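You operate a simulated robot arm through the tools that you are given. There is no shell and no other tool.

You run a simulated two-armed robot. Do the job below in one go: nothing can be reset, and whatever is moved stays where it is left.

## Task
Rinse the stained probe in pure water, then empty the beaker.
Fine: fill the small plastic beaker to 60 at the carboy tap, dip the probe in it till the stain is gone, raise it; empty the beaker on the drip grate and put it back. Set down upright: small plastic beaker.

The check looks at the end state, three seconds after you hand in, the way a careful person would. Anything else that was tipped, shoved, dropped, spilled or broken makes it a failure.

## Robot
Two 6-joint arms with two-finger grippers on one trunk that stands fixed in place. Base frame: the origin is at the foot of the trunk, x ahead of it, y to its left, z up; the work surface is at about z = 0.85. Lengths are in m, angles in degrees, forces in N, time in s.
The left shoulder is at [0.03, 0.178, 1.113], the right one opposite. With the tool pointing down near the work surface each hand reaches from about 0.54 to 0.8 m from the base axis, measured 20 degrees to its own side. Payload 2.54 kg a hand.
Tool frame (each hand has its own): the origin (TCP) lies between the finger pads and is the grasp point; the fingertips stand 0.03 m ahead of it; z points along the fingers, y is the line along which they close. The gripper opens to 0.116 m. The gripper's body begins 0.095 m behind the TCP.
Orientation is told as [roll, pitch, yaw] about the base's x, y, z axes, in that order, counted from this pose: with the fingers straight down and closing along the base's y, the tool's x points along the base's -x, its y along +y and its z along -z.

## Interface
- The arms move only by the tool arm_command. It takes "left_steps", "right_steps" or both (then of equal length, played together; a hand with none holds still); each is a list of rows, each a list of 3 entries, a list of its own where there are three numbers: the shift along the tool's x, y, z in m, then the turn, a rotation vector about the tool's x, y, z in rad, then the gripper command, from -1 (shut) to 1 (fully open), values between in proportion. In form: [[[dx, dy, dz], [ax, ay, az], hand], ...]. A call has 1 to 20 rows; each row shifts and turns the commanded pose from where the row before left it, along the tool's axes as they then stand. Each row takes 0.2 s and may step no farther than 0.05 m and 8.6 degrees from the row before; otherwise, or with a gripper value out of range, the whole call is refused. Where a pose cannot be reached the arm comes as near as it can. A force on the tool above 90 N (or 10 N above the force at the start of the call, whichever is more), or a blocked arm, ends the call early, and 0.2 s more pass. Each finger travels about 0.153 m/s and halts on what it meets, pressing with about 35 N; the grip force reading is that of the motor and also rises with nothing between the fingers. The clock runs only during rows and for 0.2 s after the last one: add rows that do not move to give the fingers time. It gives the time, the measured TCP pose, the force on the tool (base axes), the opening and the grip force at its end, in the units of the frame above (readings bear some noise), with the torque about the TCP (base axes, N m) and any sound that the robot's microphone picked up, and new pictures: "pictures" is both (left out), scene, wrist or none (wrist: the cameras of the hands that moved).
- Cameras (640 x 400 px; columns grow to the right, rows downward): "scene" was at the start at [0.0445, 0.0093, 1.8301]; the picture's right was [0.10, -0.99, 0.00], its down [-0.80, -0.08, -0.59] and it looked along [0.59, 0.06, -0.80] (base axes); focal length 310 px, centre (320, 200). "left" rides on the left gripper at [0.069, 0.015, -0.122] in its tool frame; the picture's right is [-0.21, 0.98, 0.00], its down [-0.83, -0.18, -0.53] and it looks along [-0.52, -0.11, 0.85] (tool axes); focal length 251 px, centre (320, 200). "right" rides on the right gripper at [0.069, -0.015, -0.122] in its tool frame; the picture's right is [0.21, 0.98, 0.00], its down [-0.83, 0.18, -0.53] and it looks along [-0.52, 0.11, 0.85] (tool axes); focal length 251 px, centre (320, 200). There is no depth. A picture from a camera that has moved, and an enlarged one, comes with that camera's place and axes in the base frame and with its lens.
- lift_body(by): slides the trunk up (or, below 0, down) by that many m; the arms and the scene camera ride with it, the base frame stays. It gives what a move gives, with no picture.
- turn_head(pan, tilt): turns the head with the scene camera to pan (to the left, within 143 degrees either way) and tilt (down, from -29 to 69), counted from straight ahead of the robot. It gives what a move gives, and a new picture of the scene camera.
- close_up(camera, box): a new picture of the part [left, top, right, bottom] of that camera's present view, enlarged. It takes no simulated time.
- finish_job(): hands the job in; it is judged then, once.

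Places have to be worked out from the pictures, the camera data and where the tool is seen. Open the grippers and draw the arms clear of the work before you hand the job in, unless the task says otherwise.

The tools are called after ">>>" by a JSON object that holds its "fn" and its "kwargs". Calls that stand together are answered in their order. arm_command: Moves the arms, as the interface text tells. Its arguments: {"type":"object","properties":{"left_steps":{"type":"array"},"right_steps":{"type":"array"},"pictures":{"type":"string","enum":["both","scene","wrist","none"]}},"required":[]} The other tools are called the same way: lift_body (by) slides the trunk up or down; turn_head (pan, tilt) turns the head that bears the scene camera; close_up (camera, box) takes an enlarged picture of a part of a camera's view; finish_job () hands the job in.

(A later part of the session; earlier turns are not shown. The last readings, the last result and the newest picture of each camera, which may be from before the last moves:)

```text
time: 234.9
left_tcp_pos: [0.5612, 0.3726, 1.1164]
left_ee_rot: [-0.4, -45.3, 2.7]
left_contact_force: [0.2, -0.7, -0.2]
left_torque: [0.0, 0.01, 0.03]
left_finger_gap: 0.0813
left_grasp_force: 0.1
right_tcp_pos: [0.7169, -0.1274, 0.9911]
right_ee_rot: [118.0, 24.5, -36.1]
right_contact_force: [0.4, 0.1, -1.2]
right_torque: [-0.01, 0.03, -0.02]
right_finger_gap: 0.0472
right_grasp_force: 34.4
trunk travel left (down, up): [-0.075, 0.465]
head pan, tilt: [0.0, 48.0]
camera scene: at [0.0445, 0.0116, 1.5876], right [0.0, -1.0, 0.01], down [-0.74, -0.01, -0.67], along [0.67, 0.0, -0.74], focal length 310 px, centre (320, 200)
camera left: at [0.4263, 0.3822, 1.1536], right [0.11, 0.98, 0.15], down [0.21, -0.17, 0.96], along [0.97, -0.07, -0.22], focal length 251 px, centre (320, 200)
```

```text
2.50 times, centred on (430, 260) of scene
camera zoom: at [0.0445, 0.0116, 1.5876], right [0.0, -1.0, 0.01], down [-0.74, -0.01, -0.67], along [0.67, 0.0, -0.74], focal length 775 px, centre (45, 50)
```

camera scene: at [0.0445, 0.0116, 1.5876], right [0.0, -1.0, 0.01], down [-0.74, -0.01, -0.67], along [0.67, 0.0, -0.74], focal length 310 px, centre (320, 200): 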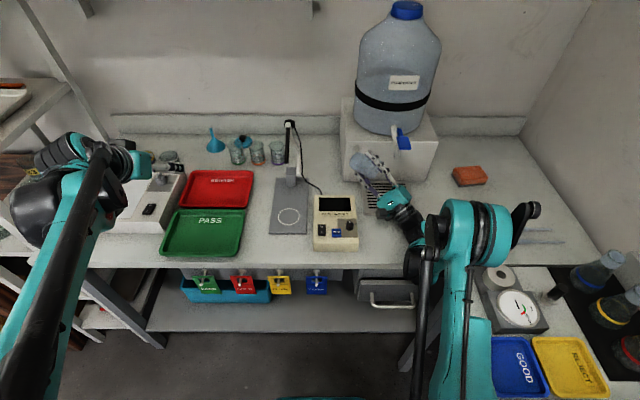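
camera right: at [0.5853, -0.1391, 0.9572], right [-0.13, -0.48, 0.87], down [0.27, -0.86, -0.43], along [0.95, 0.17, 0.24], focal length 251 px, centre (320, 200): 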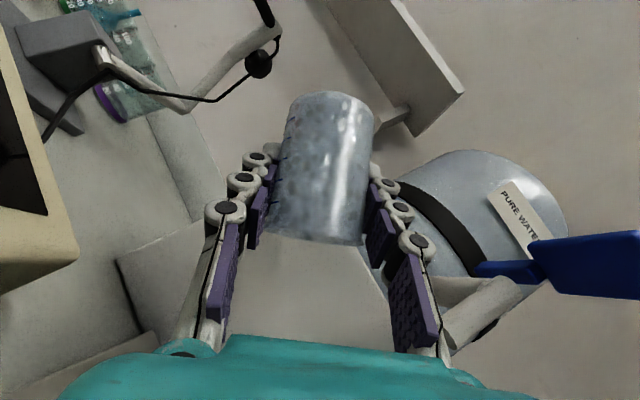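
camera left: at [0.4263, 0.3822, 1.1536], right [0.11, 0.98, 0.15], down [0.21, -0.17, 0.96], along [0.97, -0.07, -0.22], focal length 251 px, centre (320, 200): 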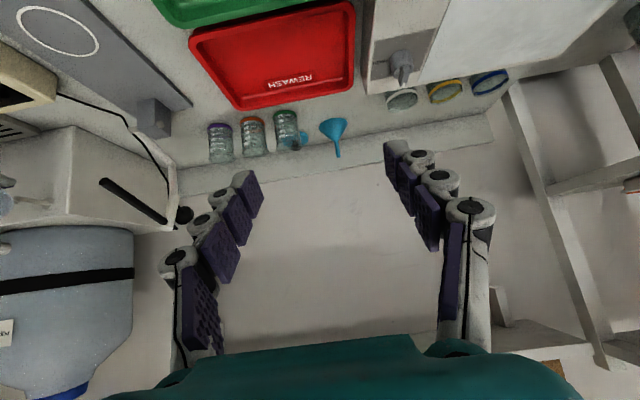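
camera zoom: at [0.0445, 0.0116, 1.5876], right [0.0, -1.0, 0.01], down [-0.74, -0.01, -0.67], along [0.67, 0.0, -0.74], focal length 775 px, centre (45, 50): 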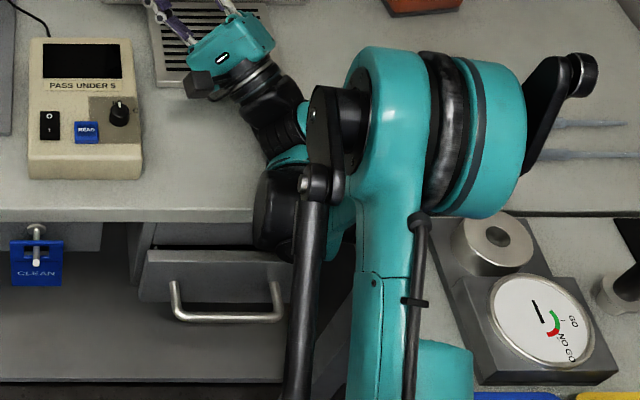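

Forces are free again and the body is settling. Wait another moment before unrolling.

>>> {"fn": "arm_command", "kwargs": {"left_steps": [[[0, 0, 0], [0, 0, 0], 0.4], [[0, 0, 0], [0, 0, 0], 0.4], [[0, 0, 0], [0, 0, 0], 0.4], [[0, 0, 0], [0, 0, 0], 0.4], [[0, 0, 0], [0, 0, 0], 0.4], [[0, 0, 0], [0, 0, 0], 0.4], [[0, 0, 0], [0, 0, 0], 0.4], [[0, 0, 0], [0, 0, 0], 0.4]], "pictures": "none"}}

>>> {"fn": "close_up", "kwargs": {"camera": "right", "box": [0, 0, 640, 400]}}

>>> {"fn": "close_up", "kwargs": {"camera": "scene", "box": [330, 110, 450, 260]}}

```text
time: 236.7
left_tcp_pos: [0.56, 0.3742, 1.1174]
left_ee_rot: [-0.3, -45.2, 2.8]
left_contact_force: [-0.3, 0.0, 0.3]
left_torque: [-0.02, 0.02, 0.03]
left_finger_gap: 0.081
left_grasp_force: 0.1
right_tcp_pos: [0.7159, -0.1282, 0.9915]
right_ee_rot: [118.1, 24.6, -36.1]
right_contact_force: [-1.3, -0.4, -0.5]
right_torque: [-0.01, 0.02, 0.01]
right_finger_gap: 0.0471
right_grasp_force: 35.2
trunk travel left (down, up): [-0.075, 0.465]
head pan, tilt: [0.0, 48.0]
```

```text
1.00 times, centred on (320, 200) of right (not enlarged: the box is as wide or as high as the picture)
camera zoom: at [0.5829, -0.1556, 0.9555], right [-0.14, -0.47, 0.87], down [0.25, -0.87, -0.43], along [0.96, 0.16, 0.24], focal length 251 px, centre (320, 200)
```

zoom: 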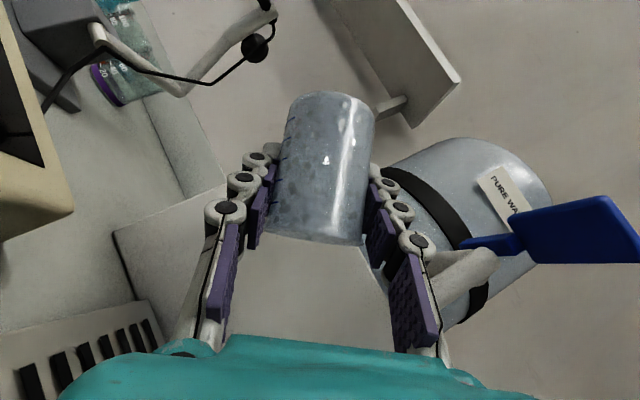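

```text
2.67 times, centred on (390, 185) of scene
camera zoom: at [0.0434, 0.0083, 1.5878], right [0.0, -1.0, 0.0], down [-0.74, 0.0, -0.67], along [0.67, 0.0, -0.74], focal length 826 px, centre (133, 240)
```

zoom: 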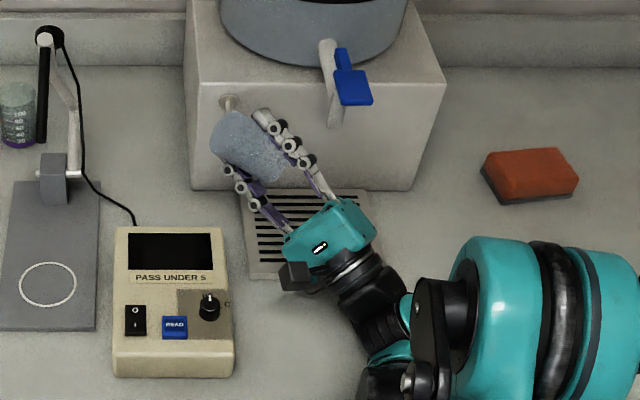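

All is stable, forces near zero. The beaker is still gripped. First unroll 24° (this lifts the wrist off the bench edge) and draw back from the tap.

>>> {"fn": "arm_command", "kwargs": {"right_steps": [[[0, 0, 0], [0.05, -0.001, -0.0465], -0.4], [[0, 0, 0], [0.1014, -0.0019, -0.0942], -0.4], [[0, 0, 0], [0.1014, -0.0019, -0.0942], -0.4], [[0, 0, 0], [0.1014, -0.0019, -0.0942], -0.4], [[0, 0, 0], [0, 0, 0], -0.4]], "pictures": "both"}}

```text
time: 237.9
left_tcp_pos: [0.5641, 0.3704, 1.1165]
left_ee_rot: [0.1, -45.0, 2.6]
left_contact_force: [-0.2, -0.2, -0.5]
left_torque: [0.0, 0.0, 0.03]
left_finger_gap: 0.081
left_grasp_force: 0.1
right_tcp_pos: [0.721, -0.133, 0.9861]
right_ee_rot: [95.9, 7.1, -42.1]
right_contact_force: [0.1, -0.4, 0.6]
right_torque: [-0.01, 0.0, 0.03]
right_finger_gap: 0.0472
right_grasp_force: 34.6
trunk travel left (down, up): [-0.075, 0.465]
head pan, tilt: [0.0, 48.0]
camera scene: at [0.0503, 0.0016, 1.5873], right [0.0, -1.0, 0.0], down [-0.74, 0.0, -0.67], along [0.67, 0.0, -0.74], focal length 310 px, centre (320, 200)
camera right: at [0.5869, -0.1736, 0.9671], right [-0.14, -0.01, 0.99], down [0.25, -0.97, 0.02], along [0.96, 0.25, 0.13], focal length 251 px, centre (320, 200)
```

scene: 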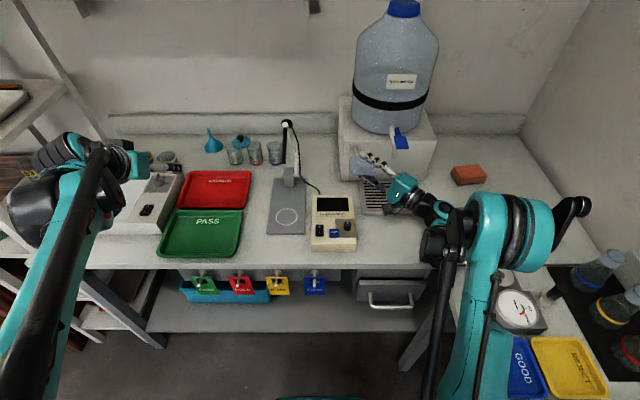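
right: 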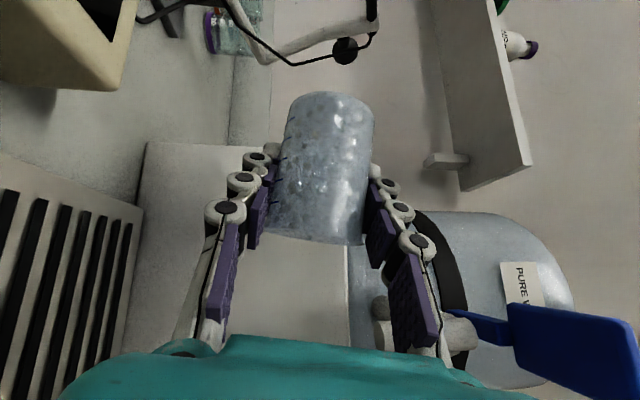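

Body is back to its normal pose. Draw back 5 cm (clear of the paddle), then unroll the remaining ~100° to upright.

>>> {"fn": "arm_command", "kwargs": {"right_steps": [[[0.0083, 0.002, -0.028], [0, 0, 0], -0.4], [[0.0083, 0.002, -0.028], [0, 0, 0], -0.4], [[0, 0, 0], [0.0983, -0.0018, -0.0913], -0.4], [[0, 0, 0], [0.0983, -0.0018, -0.0913], -0.4], [[0, 0, 0], [0.0983, -0.0018, -0.0913], -0.4], [[0, 0, 0], [0.0983, -0.0018, -0.0913], -0.4], [[0, 0, 0], [0.0983, -0.0018, -0.0913], -0.4], [[0, 0, 0], [0.0983, -0.0018, -0.0913], -0.4], [[0, 0, 0], [0, 0, 0], -0.4]], "pictures": "both"}}

```text
time: 239.9
left_tcp_pos: [0.566, 0.3705, 1.116]
left_ee_rot: [0.1, -45.0, 2.6]
left_contact_force: [0.4, -0.3, -0.8]
left_torque: [0.02, -0.01, 0.01]
left_finger_gap: 0.0813
left_grasp_force: 0.1
right_tcp_pos: [0.6711, -0.1629, 0.988]
right_ee_rot: [60.4, -23.3, -36.4]
right_contact_force: [-0.4, 0.1, -0.7]
right_torque: [0.0, 0.02, -0.02]
right_finger_gap: 0.0471
right_grasp_force: 35.4
trunk travel left (down, up): [-0.075, 0.465]
head pan, tilt: [0.0, 48.0]
camera scene: at [0.0502, 0.0016, 1.5874], right [0.0, -1.0, 0.0], down [-0.74, 0.0, -0.67], along [0.67, 0.0, -0.74], focal length 310 px, centre (320, 200)
camera right: at [0.5374, -0.2061, 1.0026], right [-0.14, 0.7, 0.69], down [0.25, -0.65, 0.71], along [0.96, 0.28, -0.09], focal length 251 px, centre (320, 200)
```

scene: 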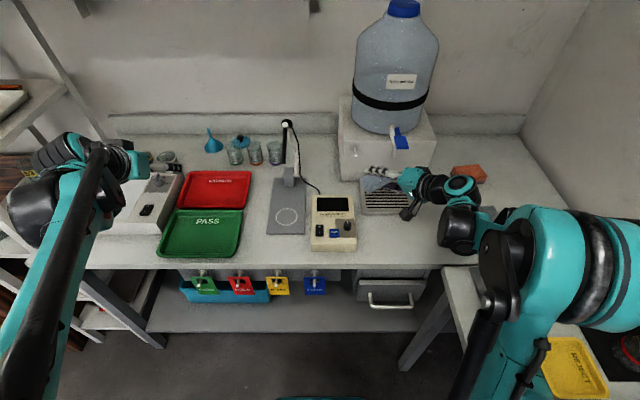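
right: 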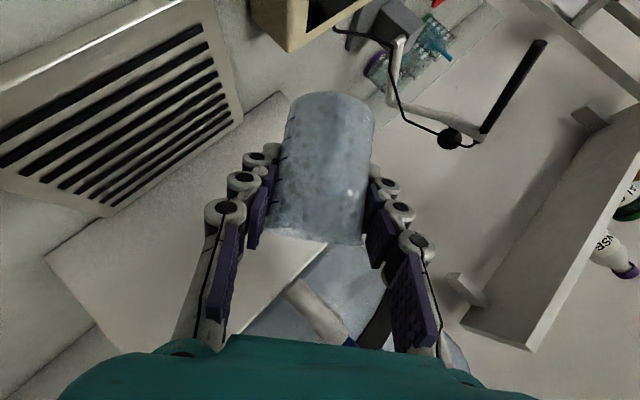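

Continue unrolling the last ~53° to upright.

>>> {"fn": "arm_command", "kwargs": {"right_steps": [[[0, 0, 0], [0.0966, -0.0018, -0.0898], -0.4], [[0, 0, 0], [0.0966, -0.0018, -0.0898], -0.4], [[0, 0, 0], [0.0966, -0.0018, -0.0898], -0.4], [[0, 0, 0], [0.0966, -0.0018, -0.0898], -0.4], [[0, 0, 0], [0.0966, -0.0018, -0.0898], -0.4], [[0, 0, 0], [0.0966, -0.0018, -0.0898], -0.4], [[0, 0, 0], [0.0966, -0.0018, -0.0898], -0.4], [[0, 0, 0], [0, 0, 0], -0.4]], "pictures": "wrist"}}

>>> {"fn": "close_up", "kwargs": {"camera": "scene", "box": [340, 120, 440, 250]}}

```text
time: 241.7
left_tcp_pos: [0.5643, 0.3695, 1.1172]
left_ee_rot: [0.0, -45.2, 2.5]
left_contact_force: [0.0, 0.1, 0.2]
left_torque: [0.01, -0.01, 0.01]
left_finger_gap: 0.0815
left_grasp_force: 0.1
right_tcp_pos: [0.6713, -0.1623, 0.9866]
right_ee_rot: [0.1, -42.4, -0.4]
right_contact_force: [-0.8, 0.7, -0.5]
right_torque: [-0.01, -0.02, -0.01]
right_finger_gap: 0.0471
right_grasp_force: 35.3
trunk travel left (down, up): [-0.075, 0.465]
head pan, tilt: [0.0, 48.0]
camera right: at [0.5372, -0.1778, 1.0302], right [-0.15, 0.98, -0.14], down [0.25, 0.18, 0.95], along [0.96, 0.11, -0.27], focal length 251 px, centre (320, 200)
```

right: 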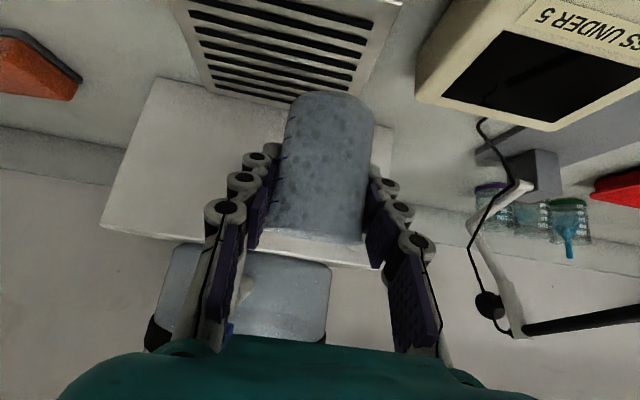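

```text
3.08 times, centred on (390, 185) of scene
camera zoom: at [0.05, 0.0017, 1.5874], right [0.0, -1.0, 0.0], down [-0.74, 0.0, -0.67], along [0.67, 0.0, -0.74], focal length 954 px, centre (105, 246)
```

zoom: 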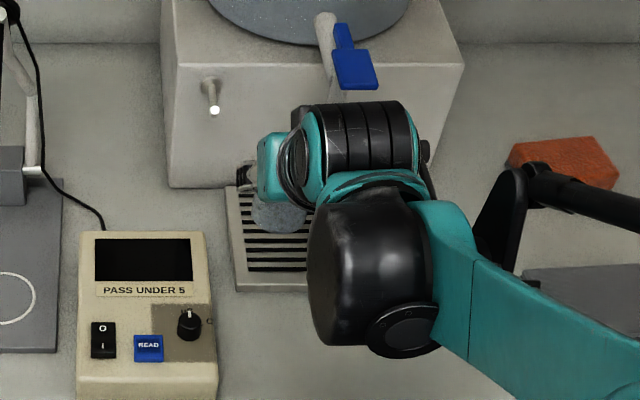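

Upright again (tilt −42.4°, I'll trim to −45°). Nothing around looks displaced. I'll set the beaker on the open bench ahead of the grate for a regrasp from above, like at the start.

>>> {"fn": "arm_command", "kwargs": {"right_steps": [[[0, 0, 0], [0, -0.0454, 0], -0.4], [[0.0165, -0.014, -0.0165], [0, 0, 0], -0.4], [[0.0165, -0.014, -0.0165], [0, 0, 0], -0.4], [[0.0165, -0.014, -0.0165], [0, 0, 0], -0.4], [[0.014, 0, 0.014], [0, 0, 0], -0.4], [[0.014, 0, 0.014], [0, 0, 0], -0.4], [[0.014, 0, 0.014], [0, 0, 0], -0.4], [[0.012, 0, 0.012], [0, 0, 0], -0.4], [[0, 0, 0], [0, 0, 0], -0.4]], "pictures": "both"}}

>>> {"fn": "close_up", "kwargs": {"camera": "scene", "box": [330, 140, 450, 320]}}

```text
time: 243.7
left_tcp_pos: [0.5648, 0.3711, 1.1165]
left_ee_rot: [0.1, -45.1, 2.5]
left_contact_force: [-0.1, 0.3, -0.5]
left_torque: [0.01, 0.01, -0.02]
left_finger_gap: 0.0812
left_grasp_force: 0.1
right_tcp_pos: [0.601, -0.2054, 0.9104]
right_ee_rot: [0.3, -45.1, -0.5]
right_contact_force: [0.6, 0.2, -0.8]
right_torque: [-0.02, 0.04, 0.01]
right_finger_gap: 0.0472
right_grasp_force: 35.1
trunk travel left (down, up): [-0.075, 0.465]
head pan, tilt: [0.0, 48.0]
camera scene: at [0.0498, 0.002, 1.5874], right [0.0, -1.0, 0.0], down [-0.74, 0.0, -0.67], along [0.67, 0.0, -0.74], focal length 310 px, centre (320, 200)
camera right: at [0.4653, -0.2191, 0.947], right [-0.15, 0.98, -0.15], down [0.21, 0.18, 0.96], along [0.97, 0.11, -0.23], focal length 251 px, centre (320, 200)
```

scene: 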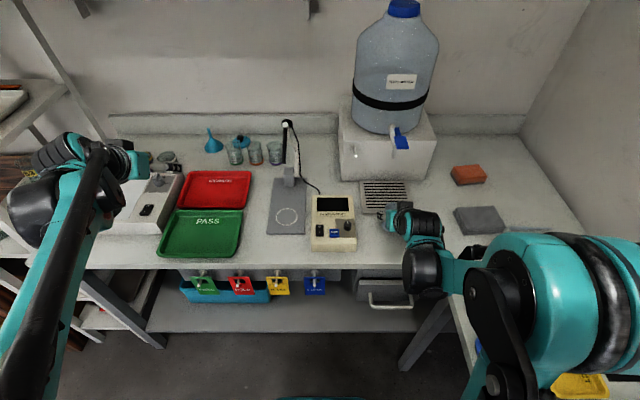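
right: 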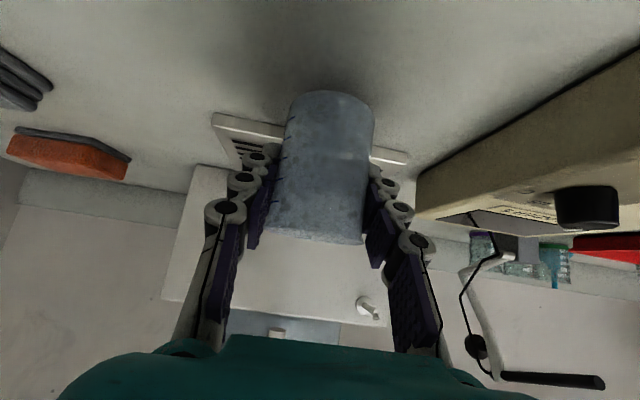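

```text
2.22 times, centred on (390, 230) of scene
camera zoom: at [0.0498, 0.002, 1.5874], right [0.0, -1.0, 0.0], down [-0.74, 0.0, -0.67], along [0.67, 0.0, -0.74], focal length 689 px, centre (164, 133)
```

zoom: 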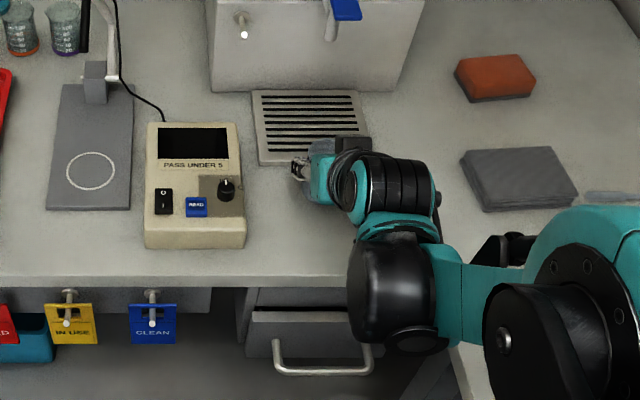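

Scene unchanged elsewhere. Lower to the bench gently.

>>> {"fn": "arm_command", "kwargs": {"right_steps": [[[0.0042, 0, 0.0042], [0, 0, 0], -0.4], [[0.0028, 0, 0.0028], [0, 0, 0], -0.4], [[0, 0, 0], [0, 0, 0], -0.4]], "pictures": "none"}}

>>> {"fn": "arm_command", "kwargs": {"right_steps": [[[0.001, 0, 0.001], [0, 0, 0], -0.4], [[0.001, 0, 0.001], [0, 0, 0], -0.4], [[0, 0, 0], [0, 0, 0], -0.4]], "pictures": "none"}}

```text
time: 244.5
left_tcp_pos: [0.5654, 0.3702, 1.1158]
left_ee_rot: [0.1, -45.1, 2.6]
left_contact_force: [0.0, -0.8, -1.0]
left_torque: [-0.05, 0.04, 0.02]
left_finger_gap: 0.0814
left_grasp_force: 0.1
right_tcp_pos: [0.6002, -0.2046, 0.9005]
right_ee_rot: [0.3, -45.1, -0.4]
right_contact_force: [-0.5, -0.8, 0.3]
right_torque: [-0.04, -0.02, 0.03]
right_finger_gap: 0.0471
right_grasp_force: 34.6
trunk travel left (down, up): [-0.075, 0.465]
head pan, tilt: [0.0, 48.0]
```

```text
time: 245.3
left_tcp_pos: [0.5653, 0.3698, 1.1168]
left_ee_rot: [0.1, -45.1, 2.6]
left_contact_force: [-0.1, 0.0, 0.1]
left_torque: [0.02, 0.03, -0.02]
left_finger_gap: 0.0813
left_grasp_force: 0.0
right_tcp_pos: [0.601, -0.2041, 0.8988]
right_ee_rot: [0.3, -45.0, -0.5]
right_contact_force: [-0.2, 0.6, -0.1]
right_torque: [-0.01, 0.0, 0.01]
right_finger_gap: 0.047
right_grasp_force: 34.9
trunk travel left (down, up): [-0.075, 0.465]
head pan, tilt: [0.0, 48.0]
```

>>> {"fn": "arm_command", "kwargs": {"right_steps": [[[0.001, 0, 0.001], [0, 0, 0], -0.4], [[0.0005, 0, 0.0005], [0, 0, 0], -0.4], [[0, 0, 0], [0, 0, 0], -0.4]], "pictures": "none"}}

>>> {"fn": "arm_command", "kwargs": {"right_steps": [[[0.0006, 0, 0.0006], [0, 0, 0], -0.4], [[0, 0, 0], [0, 0, 0], -0.4]], "pictures": "none"}}

```text
time: 246.1
left_tcp_pos: [0.5652, 0.3704, 1.1173]
left_ee_rot: [0.1, -45.1, 2.5]
left_contact_force: [-0.4, -0.3, 0.7]
left_torque: [-0.01, 0.01, -0.01]
left_finger_gap: 0.0814
left_grasp_force: 0.1
right_tcp_pos: [0.6002, -0.2035, 0.8963]
right_ee_rot: [0.1, -45.1, -0.4]
right_contact_force: [0.7, 0.3, 1.5]
right_torque: [-0.04, 0.0, -0.01]
right_finger_gap: 0.0471
right_grasp_force: 35.3
trunk travel left (down, up): [-0.075, 0.465]
head pan, tilt: [0.0, 48.0]
```

```text
time: 246.7
left_tcp_pos: [0.5654, 0.3705, 1.1164]
left_ee_rot: [0.1, -45.1, 2.6]
left_contact_force: [-0.6, 0.2, 0.6]
left_torque: [0.03, 0.0, 0.02]
left_finger_gap: 0.0813
left_grasp_force: 0.0
right_tcp_pos: [0.6001, -0.2037, 0.8955]
right_ee_rot: [0.3, -45.2, -0.5]
right_contact_force: [2.4, 0.8, 11.4]
right_torque: [-0.13, 0.06, -0.04]
right_finger_gap: 0.047
right_grasp_force: 35.4
trunk travel left (down, up): [-0.075, 0.465]
head pan, tilt: [0.0, 48.0]
```

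Contact 11 N: standing on the bench. Release and back off along the tool, then inspect.

>>> {"fn": "arm_command", "kwargs": {"right_steps": [[[-0.0005, 0, -0.0005], [0, 0, 0], -0.4], [[0, 0, 0], [0, 0, 0], 0.0], [[0, 0, 0], [0, 0, 0], 0.5], [[0, 0, 0], [0, 0, 0], 0.6], [[-0.028, 0, -0.028], [0, 0, 0], 0.6], [[-0.028, 0, -0.028], [0, 0, 0], 0.6], [[-0.028, 0, -0.028], [0, 0, 0], 0.6], [[0, 0, 0], [0, 0, 0], 0.6]], "pictures": "both"}}

>>> {"fn": "close_up", "kwargs": {"camera": "scene", "box": [340, 140, 440, 260]}}

```text
time: 248.5
left_tcp_pos: [0.5654, 0.3689, 1.117]
left_ee_rot: [0.1, -45.0, 2.6]
left_contact_force: [-0.1, 0.2, 0.6]
left_torque: [0.05, 0.01, 0.02]
left_finger_gap: 0.0813
left_grasp_force: 0.1
right_tcp_pos: [0.6006, -0.2043, 1.0157]
right_ee_rot: [0.3, -45.1, -0.5]
right_contact_force: [0.0, 0.0, 0.7]
right_torque: [-0.01, -0.01, 0.0]
right_finger_gap: 0.093
right_grasp_force: 0.0
trunk travel left (down, up): [-0.075, 0.465]
head pan, tilt: [0.0, 48.0]
camera scene: at [0.0505, 0.0018, 1.5873], right [0.0, -1.0, 0.0], down [-0.74, 0.0, -0.67], along [0.67, 0.0, -0.74], focal length 310 px, centre (320, 200)
camera right: at [0.4656, -0.2187, 1.0518], right [-0.15, 0.98, -0.15], down [0.21, 0.18, 0.96], along [0.97, 0.11, -0.23], focal length 251 px, centre (320, 200)
```

scene: 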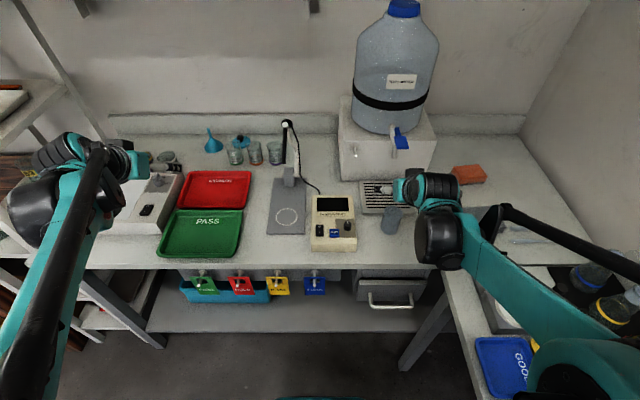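
right: 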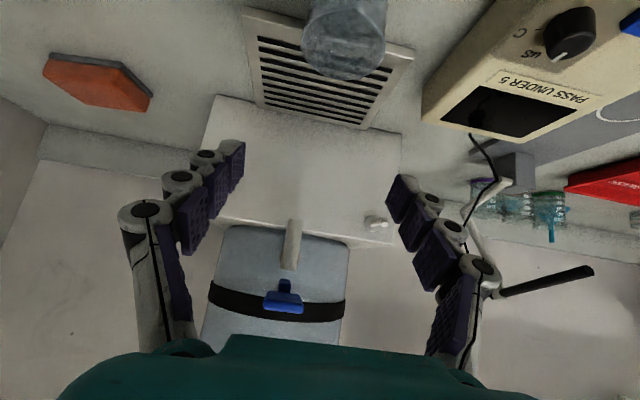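

```text
3.33 times, centred on (390, 200) of scene
camera zoom: at [0.0505, 0.0018, 1.5873], right [0.0, -1.0, 0.0], down [-0.74, 0.0, -0.67], along [0.67, 0.0, -0.74], focal length 1033 px, centre (87, 200)
```

zoom: 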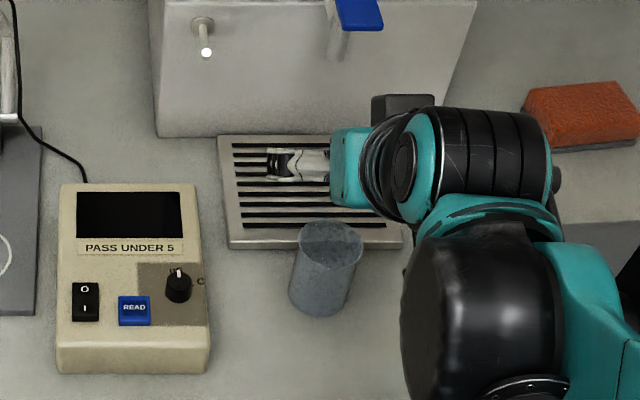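

Upright. Zoom into it for residual water and check for spill spots.

>>> {"fn": "close_up", "kwargs": {"camera": "scene", "box": [372, 192, 412, 242]}}

>>> {"fn": "close_up", "kwargs": {"camera": "right", "box": [220, 0, 460, 150]}}

>>> {"fn": "close_up", "kwargs": {"camera": "right", "box": [295, 0, 395, 90]}}

```text
8.00 times, centred on (392, 217) of scene
camera zoom: at [0.0505, 0.0018, 1.5873], right [0.0, -1.0, 0.0], down [-0.74, 0.0, -0.67], along [0.67, 0.0, -0.74], focal length 2480 px, centre (-256, 64)
```

zoom: 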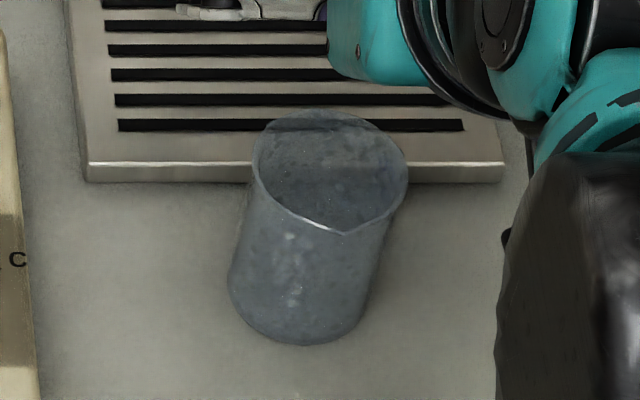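

```text
2.67 times, centred on (340, 75) of right
camera zoom: at [0.4656, -0.2187, 1.0518], right [-0.15, 0.98, -0.15], down [0.21, 0.18, 0.96], along [0.97, 0.11, -0.23], focal length 670 px, centre (267, 533)
```

zoom: 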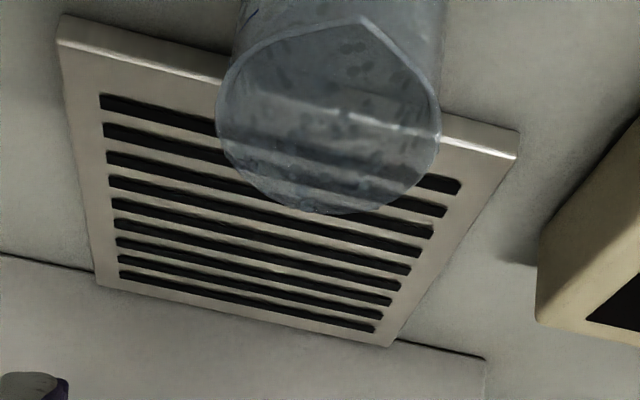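

```text
4.44 times, centred on (345, 45) of right
camera zoom: at [0.4656, -0.2187, 1.0518], right [-0.15, 0.98, -0.15], down [0.21, 0.18, 0.96], along [0.97, 0.11, -0.23], focal length 1118 px, centre (209, 889)
```

zoom: 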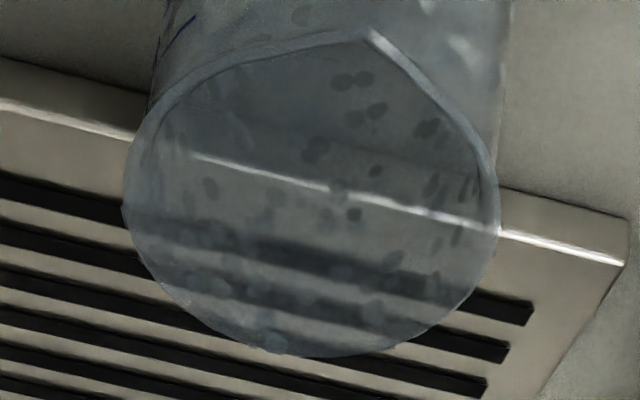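

Looks empty with no wet spots around. Raise the trunk back to its start height and turn the hand vertical above the beaker.

>>> {"fn": "lift_body", "kwargs": {"by": 0.25}}

>>> {"fn": "arm_command", "kwargs": {"right_steps": [[[0, 0, 0], [0, 0.1311, 0], 0.6], [[0, 0, 0], [0, 0.1311, 0], 0.6], [[0, 0, 0], [0, 0.1311, 0], 0.6], [[0, 0, 0], [0, 0.1311, 0], 0.6], [[0, 0, 0], [0, 0.1311, 0], 0.6], [[0, 0, 0], [0, 0.1311, 0], 0.6], [[0, 0, 0.04], [0, 0, 0], 0.6], [[0, 0, 0.04], [0, 0, 0], 0.6], [[0, 0, 0.04], [0, 0, 0], 0.6], [[0, 0, 0.04], [0, 0, 0], 0.6], [[0, 0, 0], [0, 0, 0], 0.6]], "pictures": "both"}}

>>> {"fn": "close_up", "kwargs": {"camera": "right", "box": [240, 80, 400, 240]}}

```text
time: 251.1
left_tcp_pos: [0.5647, 0.3705, 1.3655]
left_ee_rot: [0.1, -45.1, 2.6]
left_contact_force: [-0.1, -0.4, 0.4]
left_torque: [-0.03, 0.02, 0.01]
left_finger_gap: 0.0812
left_grasp_force: 0.1
right_tcp_pos: [0.6003, -0.2038, 1.2642]
right_ee_rot: [0.3, -45.1, -0.5]
right_contact_force: [-0.1, 0.0, 0.9]
right_torque: [-0.01, 0.01, -0.01]
right_finger_gap: 0.0929
right_grasp_force: 0.0
trunk travel left (down, up): [-0.325, 0.215]
head pan, tilt: [0.0, 48.0]
```

```text
time: 253.5
left_tcp_pos: [0.564, 0.3695, 1.3671]
left_ee_rot: [0.1, -45.1, 2.6]
left_contact_force: [0.0, 0.3, 0.1]
left_torque: [-0.03, -0.01, 0.0]
left_finger_gap: 0.0809
left_grasp_force: 0.0
right_tcp_pos: [0.6004, -0.2033, 1.1037]
right_ee_rot: [0.2, 0.0, -0.3]
right_contact_force: [-0.4, -0.2, -1.4]
right_torque: [-0.01, 0.03, 0.01]
right_finger_gap: 0.0927
right_grasp_force: 0.2
trunk travel left (down, up): [-0.325, 0.215]
head pan, tilt: [0.0, 48.0]
camera scene: at [0.0492, 0.0022, 1.8374], right [0.0, -1.0, 0.0], down [-0.74, 0.0, -0.67], along [0.67, 0.0, -0.74], focal length 310 px, centre (320, 200)
camera right: at [0.5316, -0.2186, 1.2262], right [-0.21, 0.98, 0.0], down [0.83, 0.18, 0.53], along [0.52, 0.11, -0.84], focal length 251 px, centre (320, 200)
```

scene: 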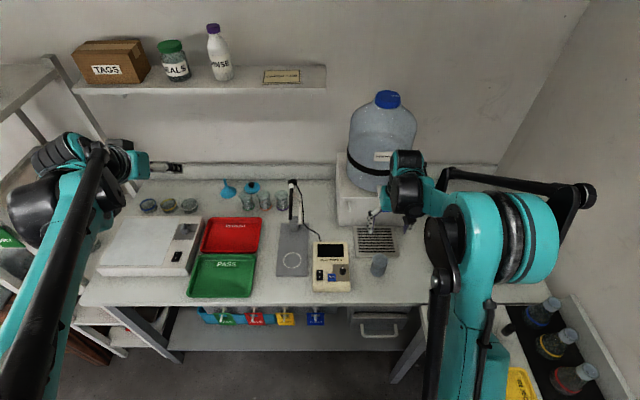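
right: 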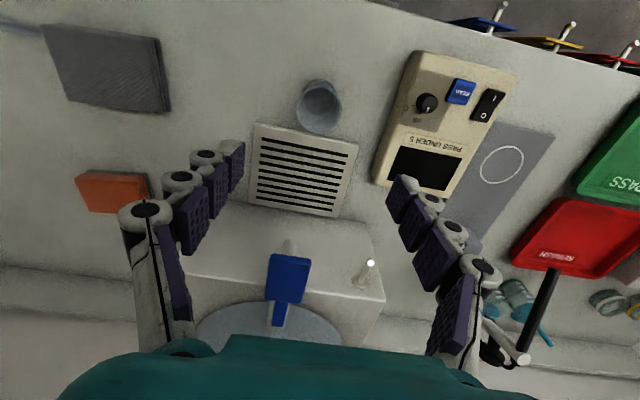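

```text
2.50 times, centred on (320, 160) of right
camera zoom: at [0.5316, -0.2186, 1.2262], right [-0.21, 0.98, 0.0], down [0.83, 0.18, 0.53], along [0.52, 0.11, -0.84], focal length 629 px, centre (320, 300)
```

zoom: 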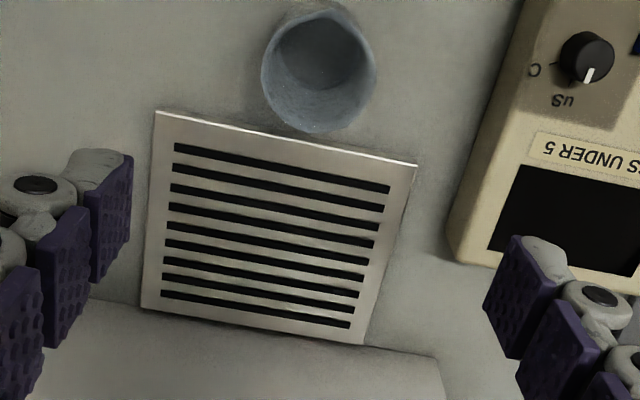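

>>> {"fn": "close_up", "kwargs": {"camera": "right", "box": [292, 74, 348, 139]}}

```text
6.15 times, centred on (320, 106) of right
camera zoom: at [0.5316, -0.2186, 1.2262], right [-0.21, 0.98, 0.0], down [0.83, 0.18, 0.53], along [0.52, 0.11, -0.84], focal length 1547 px, centre (320, 775)
```

zoom: 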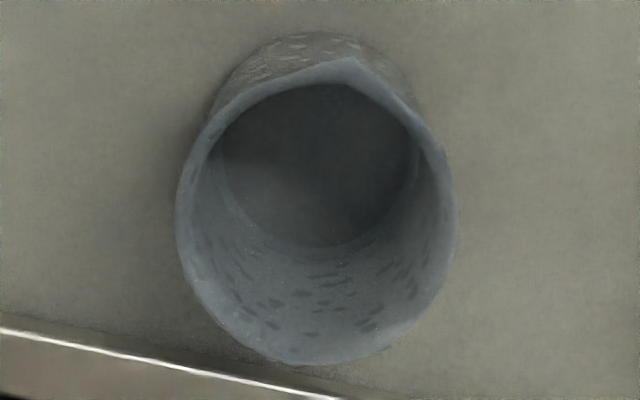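

Confirmed empty (bare floor, a few wall droplets). Descend over it and grip from above.

>>> {"fn": "arm_command", "kwargs": {"right_steps": [[[0.003, -0.0015, 0.04], [0, 0, 0], 0.6], [[0, 0, 0.04], [0, 0, 0], 0.6], [[0, 0, 0.04], [0, 0, 0], 0.6], [[0, 0, 0.04], [0, 0, 0], 0.6], [[0, 0, 0.041], [0, 0, 0], 0.6], [[0, 0, 0], [0, 0, 0], 0.6], [[0, 0, 0], [0, 0, 0], 0.2], [[0, 0, 0], [0, 0, 0], -0.05], [[0, 0, 0], [0, 0, 0], -0.4], [[0, 0, 0], [0, 0, 0], -0.4]], "pictures": "wrist"}}

```text
time: 255.7
left_tcp_pos: [0.5655, 0.3704, 1.3667]
left_ee_rot: [0.1, -45.0, 2.7]
left_contact_force: [-0.3, 0.6, -0.1]
left_torque: [0.02, 0.01, -0.02]
left_finger_gap: 0.0809
left_grasp_force: 0.0
right_tcp_pos: [0.5978, -0.2055, 0.9032]
right_ee_rot: [0.2, 0.0, -0.3]
right_contact_force: [-0.4, -0.3, -0.5]
right_torque: [0.0, -0.02, 0.03]
right_finger_gap: 0.0474
right_grasp_force: 34.9
trunk travel left (down, up): [-0.325, 0.215]
head pan, tilt: [0.0, 48.0]
camera right: at [0.5287, -0.2201, 1.0246], right [-0.21, 0.98, 0.0], down [0.83, 0.18, 0.53], along [0.52, 0.11, -0.85], focal length 251 px, centre (320, 200)
```

right: 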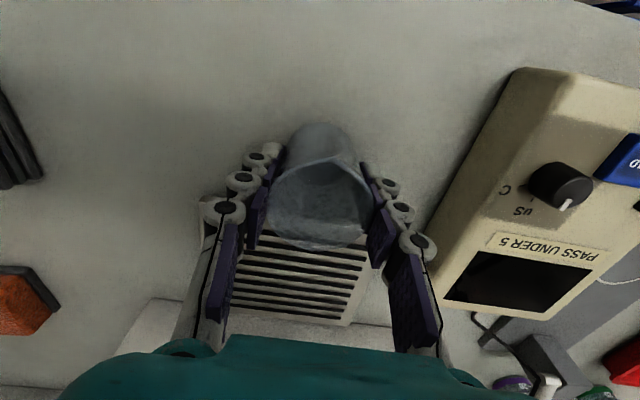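

Gripped. Lift 0.12 and yaw −90° (spout back toward the left, as originally).

>>> {"fn": "arm_command", "kwargs": {"right_steps": [[[0, 0, -0.03], [0, 0, 0], -0.4], [[0, 0, -0.045], [0, 0, 0], -0.4], [[0, 0, -0.045], [0, 0, 0], -0.4], [[0, 0, 0], [0, 0, 0.1425], -0.4], [[0, 0, 0], [0, 0, 0.1425], -0.4], [[0, 0, 0], [0, 0, 0.1425], -0.4], [[0, 0, 0], [0, 0, 0.1425], -0.4], [[0, 0, 0], [0, 0, 0.1425], -0.4], [[0, 0, 0], [0, 0, 0.1425], -0.4], [[0, 0, 0], [0, 0, 0.1425], -0.4], [[0, 0, 0], [0, 0, 0.1425], -0.4], [[0, 0, 0], [0, 0, 0.1425], -0.4], [[0, 0, 0], [0, 0, 0.1425], -0.4], [[0, 0, 0], [0, 0, 0.1425], -0.4], [[0, 0, 0], [0, 0, 0], -0.4]], "pictures": "both"}}

```text
time: 258.9
left_tcp_pos: [0.5649, 0.37, 1.3663]
left_ee_rot: [0.1, -45.1, 2.7]
left_contact_force: [-1.0, 0.0, -0.6]
left_torque: [0.05, 0.04, -0.01]
left_finger_gap: 0.0813
left_grasp_force: 0.0
right_tcp_pos: [0.5976, -0.2052, 1.0238]
right_ee_rot: [0.1, 0.2, -90.2]
right_contact_force: [1.0, 0.0, -1.0]
right_torque: [-0.01, 0.02, -0.02]
right_finger_gap: 0.0473
right_grasp_force: 34.8
trunk travel left (down, up): [-0.325, 0.215]
head pan, tilt: [0.0, 48.0]
camera scene: at [0.05, 0.0019, 1.8374], right [0.0, -1.0, 0.0], down [-0.74, 0.0, -0.67], along [0.67, 0.0, -0.74], focal length 310 px, centre (320, 200)
camera right: at [0.5827, -0.136, 1.1457], right [0.98, 0.21, 0.0], down [0.18, -0.83, 0.53], along [0.11, -0.52, -0.85], focal length 251 px, centre (320, 200)
```

scene: 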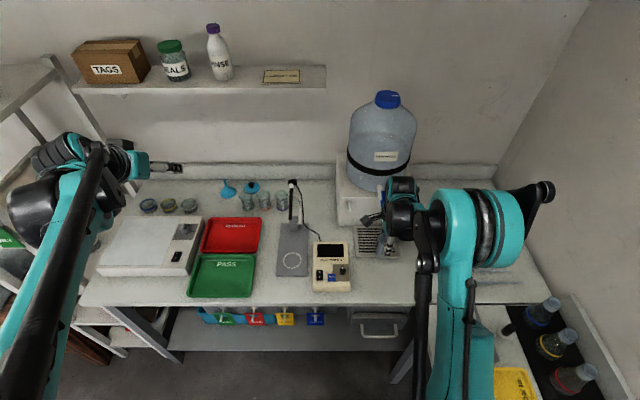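
right: 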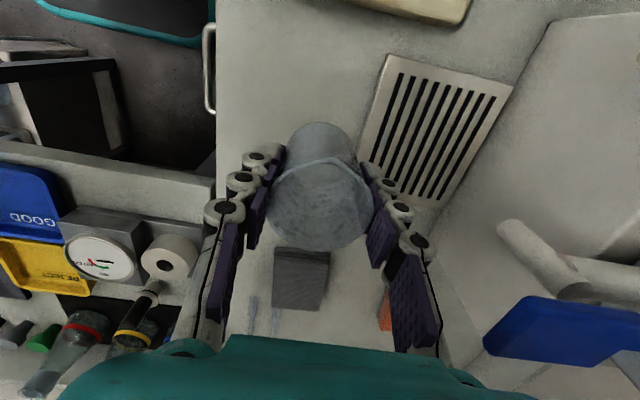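

Now carry it to its original place (0.519, 0.19) at this height.

>>> {"fn": "arm_command", "kwargs": {"right_steps": [[[0.025, -0.005, 0], [0, 0, 0], -0.4], [[0.043, -0.0086, 0], [0, 0, 0], -0.4], [[0.043, -0.0086, 0], [0, 0, 0], -0.4], [[0.043, -0.0086, 0], [0, 0, 0], -0.4], [[0.043, -0.0086, 0], [0, 0, 0], -0.4], [[0.043, -0.0086, 0], [0, 0, 0], -0.4], [[0.043, -0.0086, 0], [0, 0, 0], -0.4], [[0.043, -0.0086, 0], [0, 0, 0], -0.4], [[0.043, -0.0086, 0], [0, 0, 0], -0.4], [[0.026, -0.0052, 0], [0, 0, 0], -0.4], [[0, 0, 0.04], [0, 0, 0], -0.4], [[0, 0, 0.035], [0, 0, 0], -0.4], [[0, 0, 0], [0, 0, 0], -0.4]], "pictures": "both"}}

>>> {"fn": "close_up", "kwargs": {"camera": "scene", "box": [180, 220, 320, 330]}}

```text
time: 261.7
left_tcp_pos: [0.5647, 0.3703, 1.3677]
left_ee_rot: [0.1, -45.1, 2.6]
left_contact_force: [0.5, -0.6, 1.0]
left_torque: [0.04, 0.01, 0.01]
left_finger_gap: 0.0811
left_grasp_force: 0.1
right_tcp_pos: [0.5178, 0.1899, 0.9497]
right_ee_rot: [0.0, 0.2, -90.1]
right_contact_force: [-0.3, -0.2, -0.1]
right_torque: [0.01, 0.02, 0.0]
right_finger_gap: 0.0479
right_grasp_force: 34.9
trunk travel left (down, up): [-0.325, 0.215]
head pan, tilt: [0.0, 48.0]
camera scene: at [0.0495, 0.0016, 1.8374], right [0.0, -1.0, 0.0], down [-0.74, 0.0, -0.67], along [0.67, 0.0, -0.74], focal length 310 px, centre (320, 200)
camera right: at [0.5035, 0.2594, 1.0713], right [0.98, 0.21, 0.0], down [0.18, -0.83, 0.53], along [0.11, -0.52, -0.85], focal length 251 px, centre (320, 200)
```

scene: 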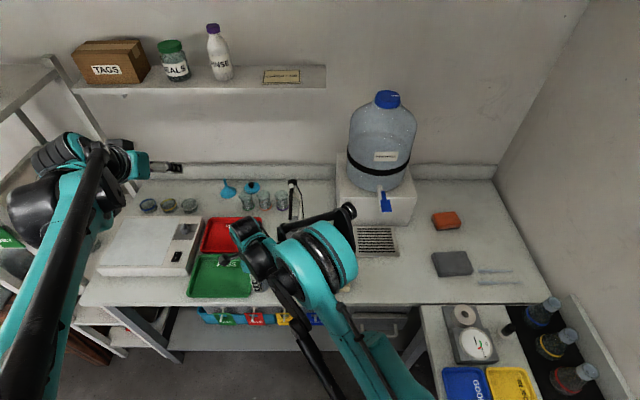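
right: 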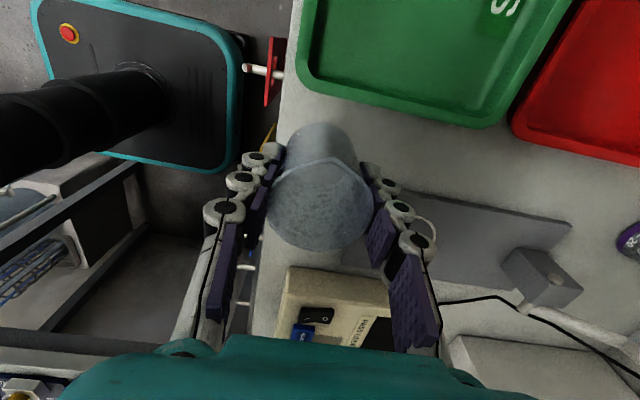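

```text
3.64 times, centred on (250, 275) of scene
camera zoom: at [0.0495, 0.0016, 1.8374], right [0.0, -1.0, 0.0], down [-0.74, 0.0, -0.67], along [0.67, 0.0, -0.74], focal length 1127 px, centre (574, -73)
```

zoom: 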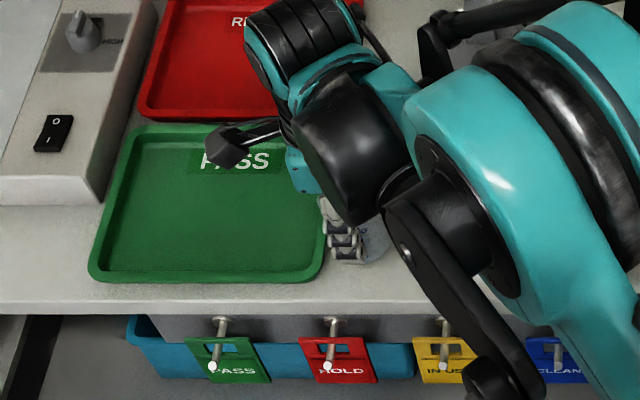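

Right above the original spot. Lower to ~6 mm above the bench, then creep to contact.

>>> {"fn": "arm_command", "kwargs": {"right_steps": [[[0, 0, 0.02], [0, 0, 0], -0.4], [[0, 0, 0.015], [0, 0, 0], -0.4], [[0, 0, 0.006], [0, 0, 0], -0.4], [[0, 0, 0], [0, 0, 0], -0.4]], "pictures": "wrist"}}

>>> {"fn": "arm_command", "kwargs": {"right_steps": [[[0, 0, 0.0015], [0, 0, 0], -0.4], [[0, 0, 0.0015], [0, 0, 0], -0.4], [[0, 0, 0], [0, 0, 0], -0.4]], "pictures": "none"}}

```text
time: 262.7
left_tcp_pos: [0.5662, 0.3694, 1.367]
left_ee_rot: [0.1, -45.0, 2.6]
left_contact_force: [0.8, -0.6, -0.1]
left_torque: [0.0, -0.03, 0.03]
left_finger_gap: 0.0812
left_grasp_force: 0.0
right_tcp_pos: [0.5185, 0.19, 0.9089]
right_ee_rot: [0.1, 0.2, -90.1]
right_contact_force: [-0.3, -0.8, 0.3]
right_torque: [0.0, 0.04, 0.02]
right_finger_gap: 0.0475
right_grasp_force: 35.4
trunk travel left (down, up): [-0.325, 0.215]
head pan, tilt: [0.0, 48.0]
camera right: at [0.5038, 0.2593, 1.0308], right [0.98, 0.21, 0.0], down [0.18, -0.83, 0.53], along [0.11, -0.52, -0.85], focal length 251 px, centre (320, 200)
```

right: 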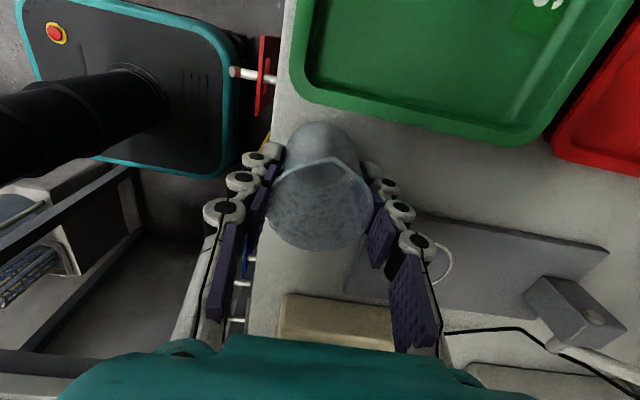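

```text
time: 263.5
left_tcp_pos: [0.5649, 0.3698, 1.3671]
left_ee_rot: [0.1, -45.2, 2.7]
left_contact_force: [0.6, 0.4, -1.1]
left_torque: [-0.02, 0.01, 0.0]
left_finger_gap: 0.0813
left_grasp_force: 0.0
right_tcp_pos: [0.5186, 0.1914, 0.9057]
right_ee_rot: [-0.1, 0.2, -90.0]
right_contact_force: [-0.2, -0.2, -0.1]
right_torque: [-0.01, -0.03, -0.01]
right_finger_gap: 0.0477
right_grasp_force: 34.8
trunk travel left (down, up): [-0.325, 0.215]
head pan, tilt: [0.0, 48.0]
```

>>> {"fn": "arm_command", "kwargs": {"right_steps": [[[0, 0, 0.0013], [0, 0, 0], -0.4], [[0, 0, 0], [0, 0, 0], -0.4]], "pictures": "none"}}

>>> {"fn": "arm_command", "kwargs": {"right_steps": [[[0, 0, 0.001], [0, 0, 0], -0.4], [[0, 0, 0], [0, 0, 0], -0.4]], "pictures": "none"}}

```text
time: 264.1
left_tcp_pos: [0.5666, 0.3688, 1.366]
left_ee_rot: [0.1, -45.1, 2.6]
left_contact_force: [-0.5, -0.1, 0.5]
left_torque: [0.01, -0.01, -0.04]
left_finger_gap: 0.0811
left_grasp_force: 0.1
right_tcp_pos: [0.5196, 0.1909, 0.905]
right_ee_rot: [0.0, 0.2, -90.1]
right_contact_force: [0.3, -0.5, -0.6]
right_torque: [0.02, 0.0, 0.0]
right_finger_gap: 0.0473
right_grasp_force: 35.2
trunk travel left (down, up): [-0.325, 0.215]
head pan, tilt: [0.0, 48.0]
```

```text
time: 264.7
left_tcp_pos: [0.565, 0.3704, 1.3662]
left_ee_rot: [0.1, -45.0, 2.5]
left_contact_force: [-0.2, -0.6, 0.9]
left_torque: [0.01, 0.01, 0.01]
left_finger_gap: 0.0814
left_grasp_force: 0.0
right_tcp_pos: [0.5185, 0.1902, 0.902]
right_ee_rot: [-0.1, 0.2, -90.1]
right_contact_force: [0.2, 0.3, -0.9]
right_torque: [0.02, 0.0, 0.0]
right_finger_gap: 0.0476
right_grasp_force: 35.1
trunk travel left (down, up): [-0.325, 0.215]
head pan, tilt: [0.0, 48.0]
```

>>> {"fn": "arm_command", "kwargs": {"right_steps": [[[0, 0, 0.001], [0, 0, 0], -0.4], [[0, 0, 0], [0, 0, 0], -0.4]], "pictures": "none"}}

```text
time: 265.3
left_tcp_pos: [0.5645, 0.3703, 1.3664]
left_ee_rot: [0.1, -45.1, 2.5]
left_contact_force: [0.1, 1.4, 0.0]
left_torque: [0.0, -0.01, -0.01]
left_finger_gap: 0.081
left_grasp_force: 0.2
right_tcp_pos: [0.5191, 0.191, 0.903]
right_ee_rot: [0.0, 0.3, -90.1]
right_contact_force: [-0.4, 0.6, 4.2]
right_torque: [0.0, -0.04, -0.01]
right_finger_gap: 0.0475
right_grasp_force: 34.9
trunk travel left (down, up): [-0.325, 0.215]
head pan, tilt: [0.0, 48.0]
```

Contact at 4 N. Open and rise straight up.

>>> {"fn": "arm_command", "kwargs": {"right_steps": [[[0, 0, 0], [0, 0, 0], 0.0], [[0, 0, 0], [0, 0, 0], 0.5], [[0, 0, 0], [0, 0, 0], 0.6], [[0, 0, -0.03], [0, 0, 0], 0.6], [[0, 0, -0.045], [0, 0, 0], 0.6], [[0, 0, -0.045], [0, 0, 0], 0.6], [[0, 0, -0.045], [0, 0, 0], 0.6], [[0, 0, 0], [0, 0, 0], 0.6]], "pictures": "wrist"}}

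>>> {"fn": "close_up", "kwargs": {"camera": "right", "box": [240, 50, 400, 210]}}

```text
time: 267.1
left_tcp_pos: [0.5659, 0.3697, 1.3669]
left_ee_rot: [0.1, -45.1, 2.7]
left_contact_force: [0.9, -0.1, 0.0]
left_torque: [0.02, 0.0, -0.02]
left_finger_gap: 0.0812
left_grasp_force: 0.0
right_tcp_pos: [0.5191, 0.1895, 1.0677]
right_ee_rot: [0.1, 0.1, -90.1]
right_contact_force: [-0.2, -0.7, 0.4]
right_torque: [0.0, 0.05, 0.01]
right_finger_gap: 0.0928
right_grasp_force: 0.0
trunk travel left (down, up): [-0.325, 0.215]
head pan, tilt: [0.0, 48.0]
camera right: at [0.504, 0.2585, 1.189], right [0.98, 0.21, 0.0], down [0.18, -0.83, 0.53], along [0.11, -0.52, -0.85], focal length 251 px, centre (320, 200)
```

right: 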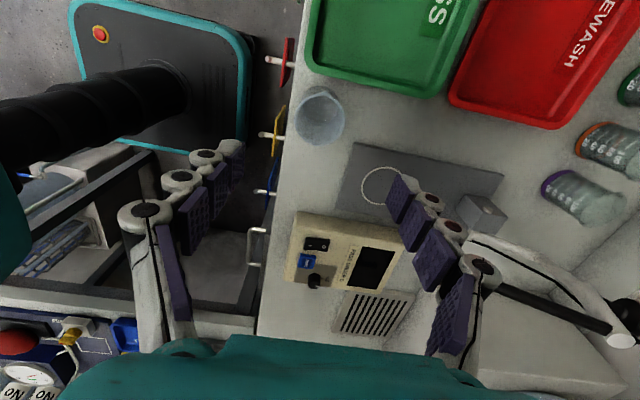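

```text
2.50 times, centred on (320, 130) of right
camera zoom: at [0.504, 0.2585, 1.189], right [0.98, 0.21, 0.0], down [0.18, -0.83, 0.53], along [0.11, -0.52, -0.85], focal length 629 px, centre (320, 375)
```

zoom: 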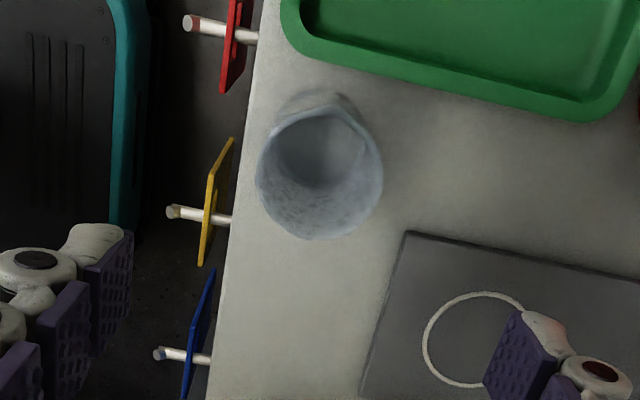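

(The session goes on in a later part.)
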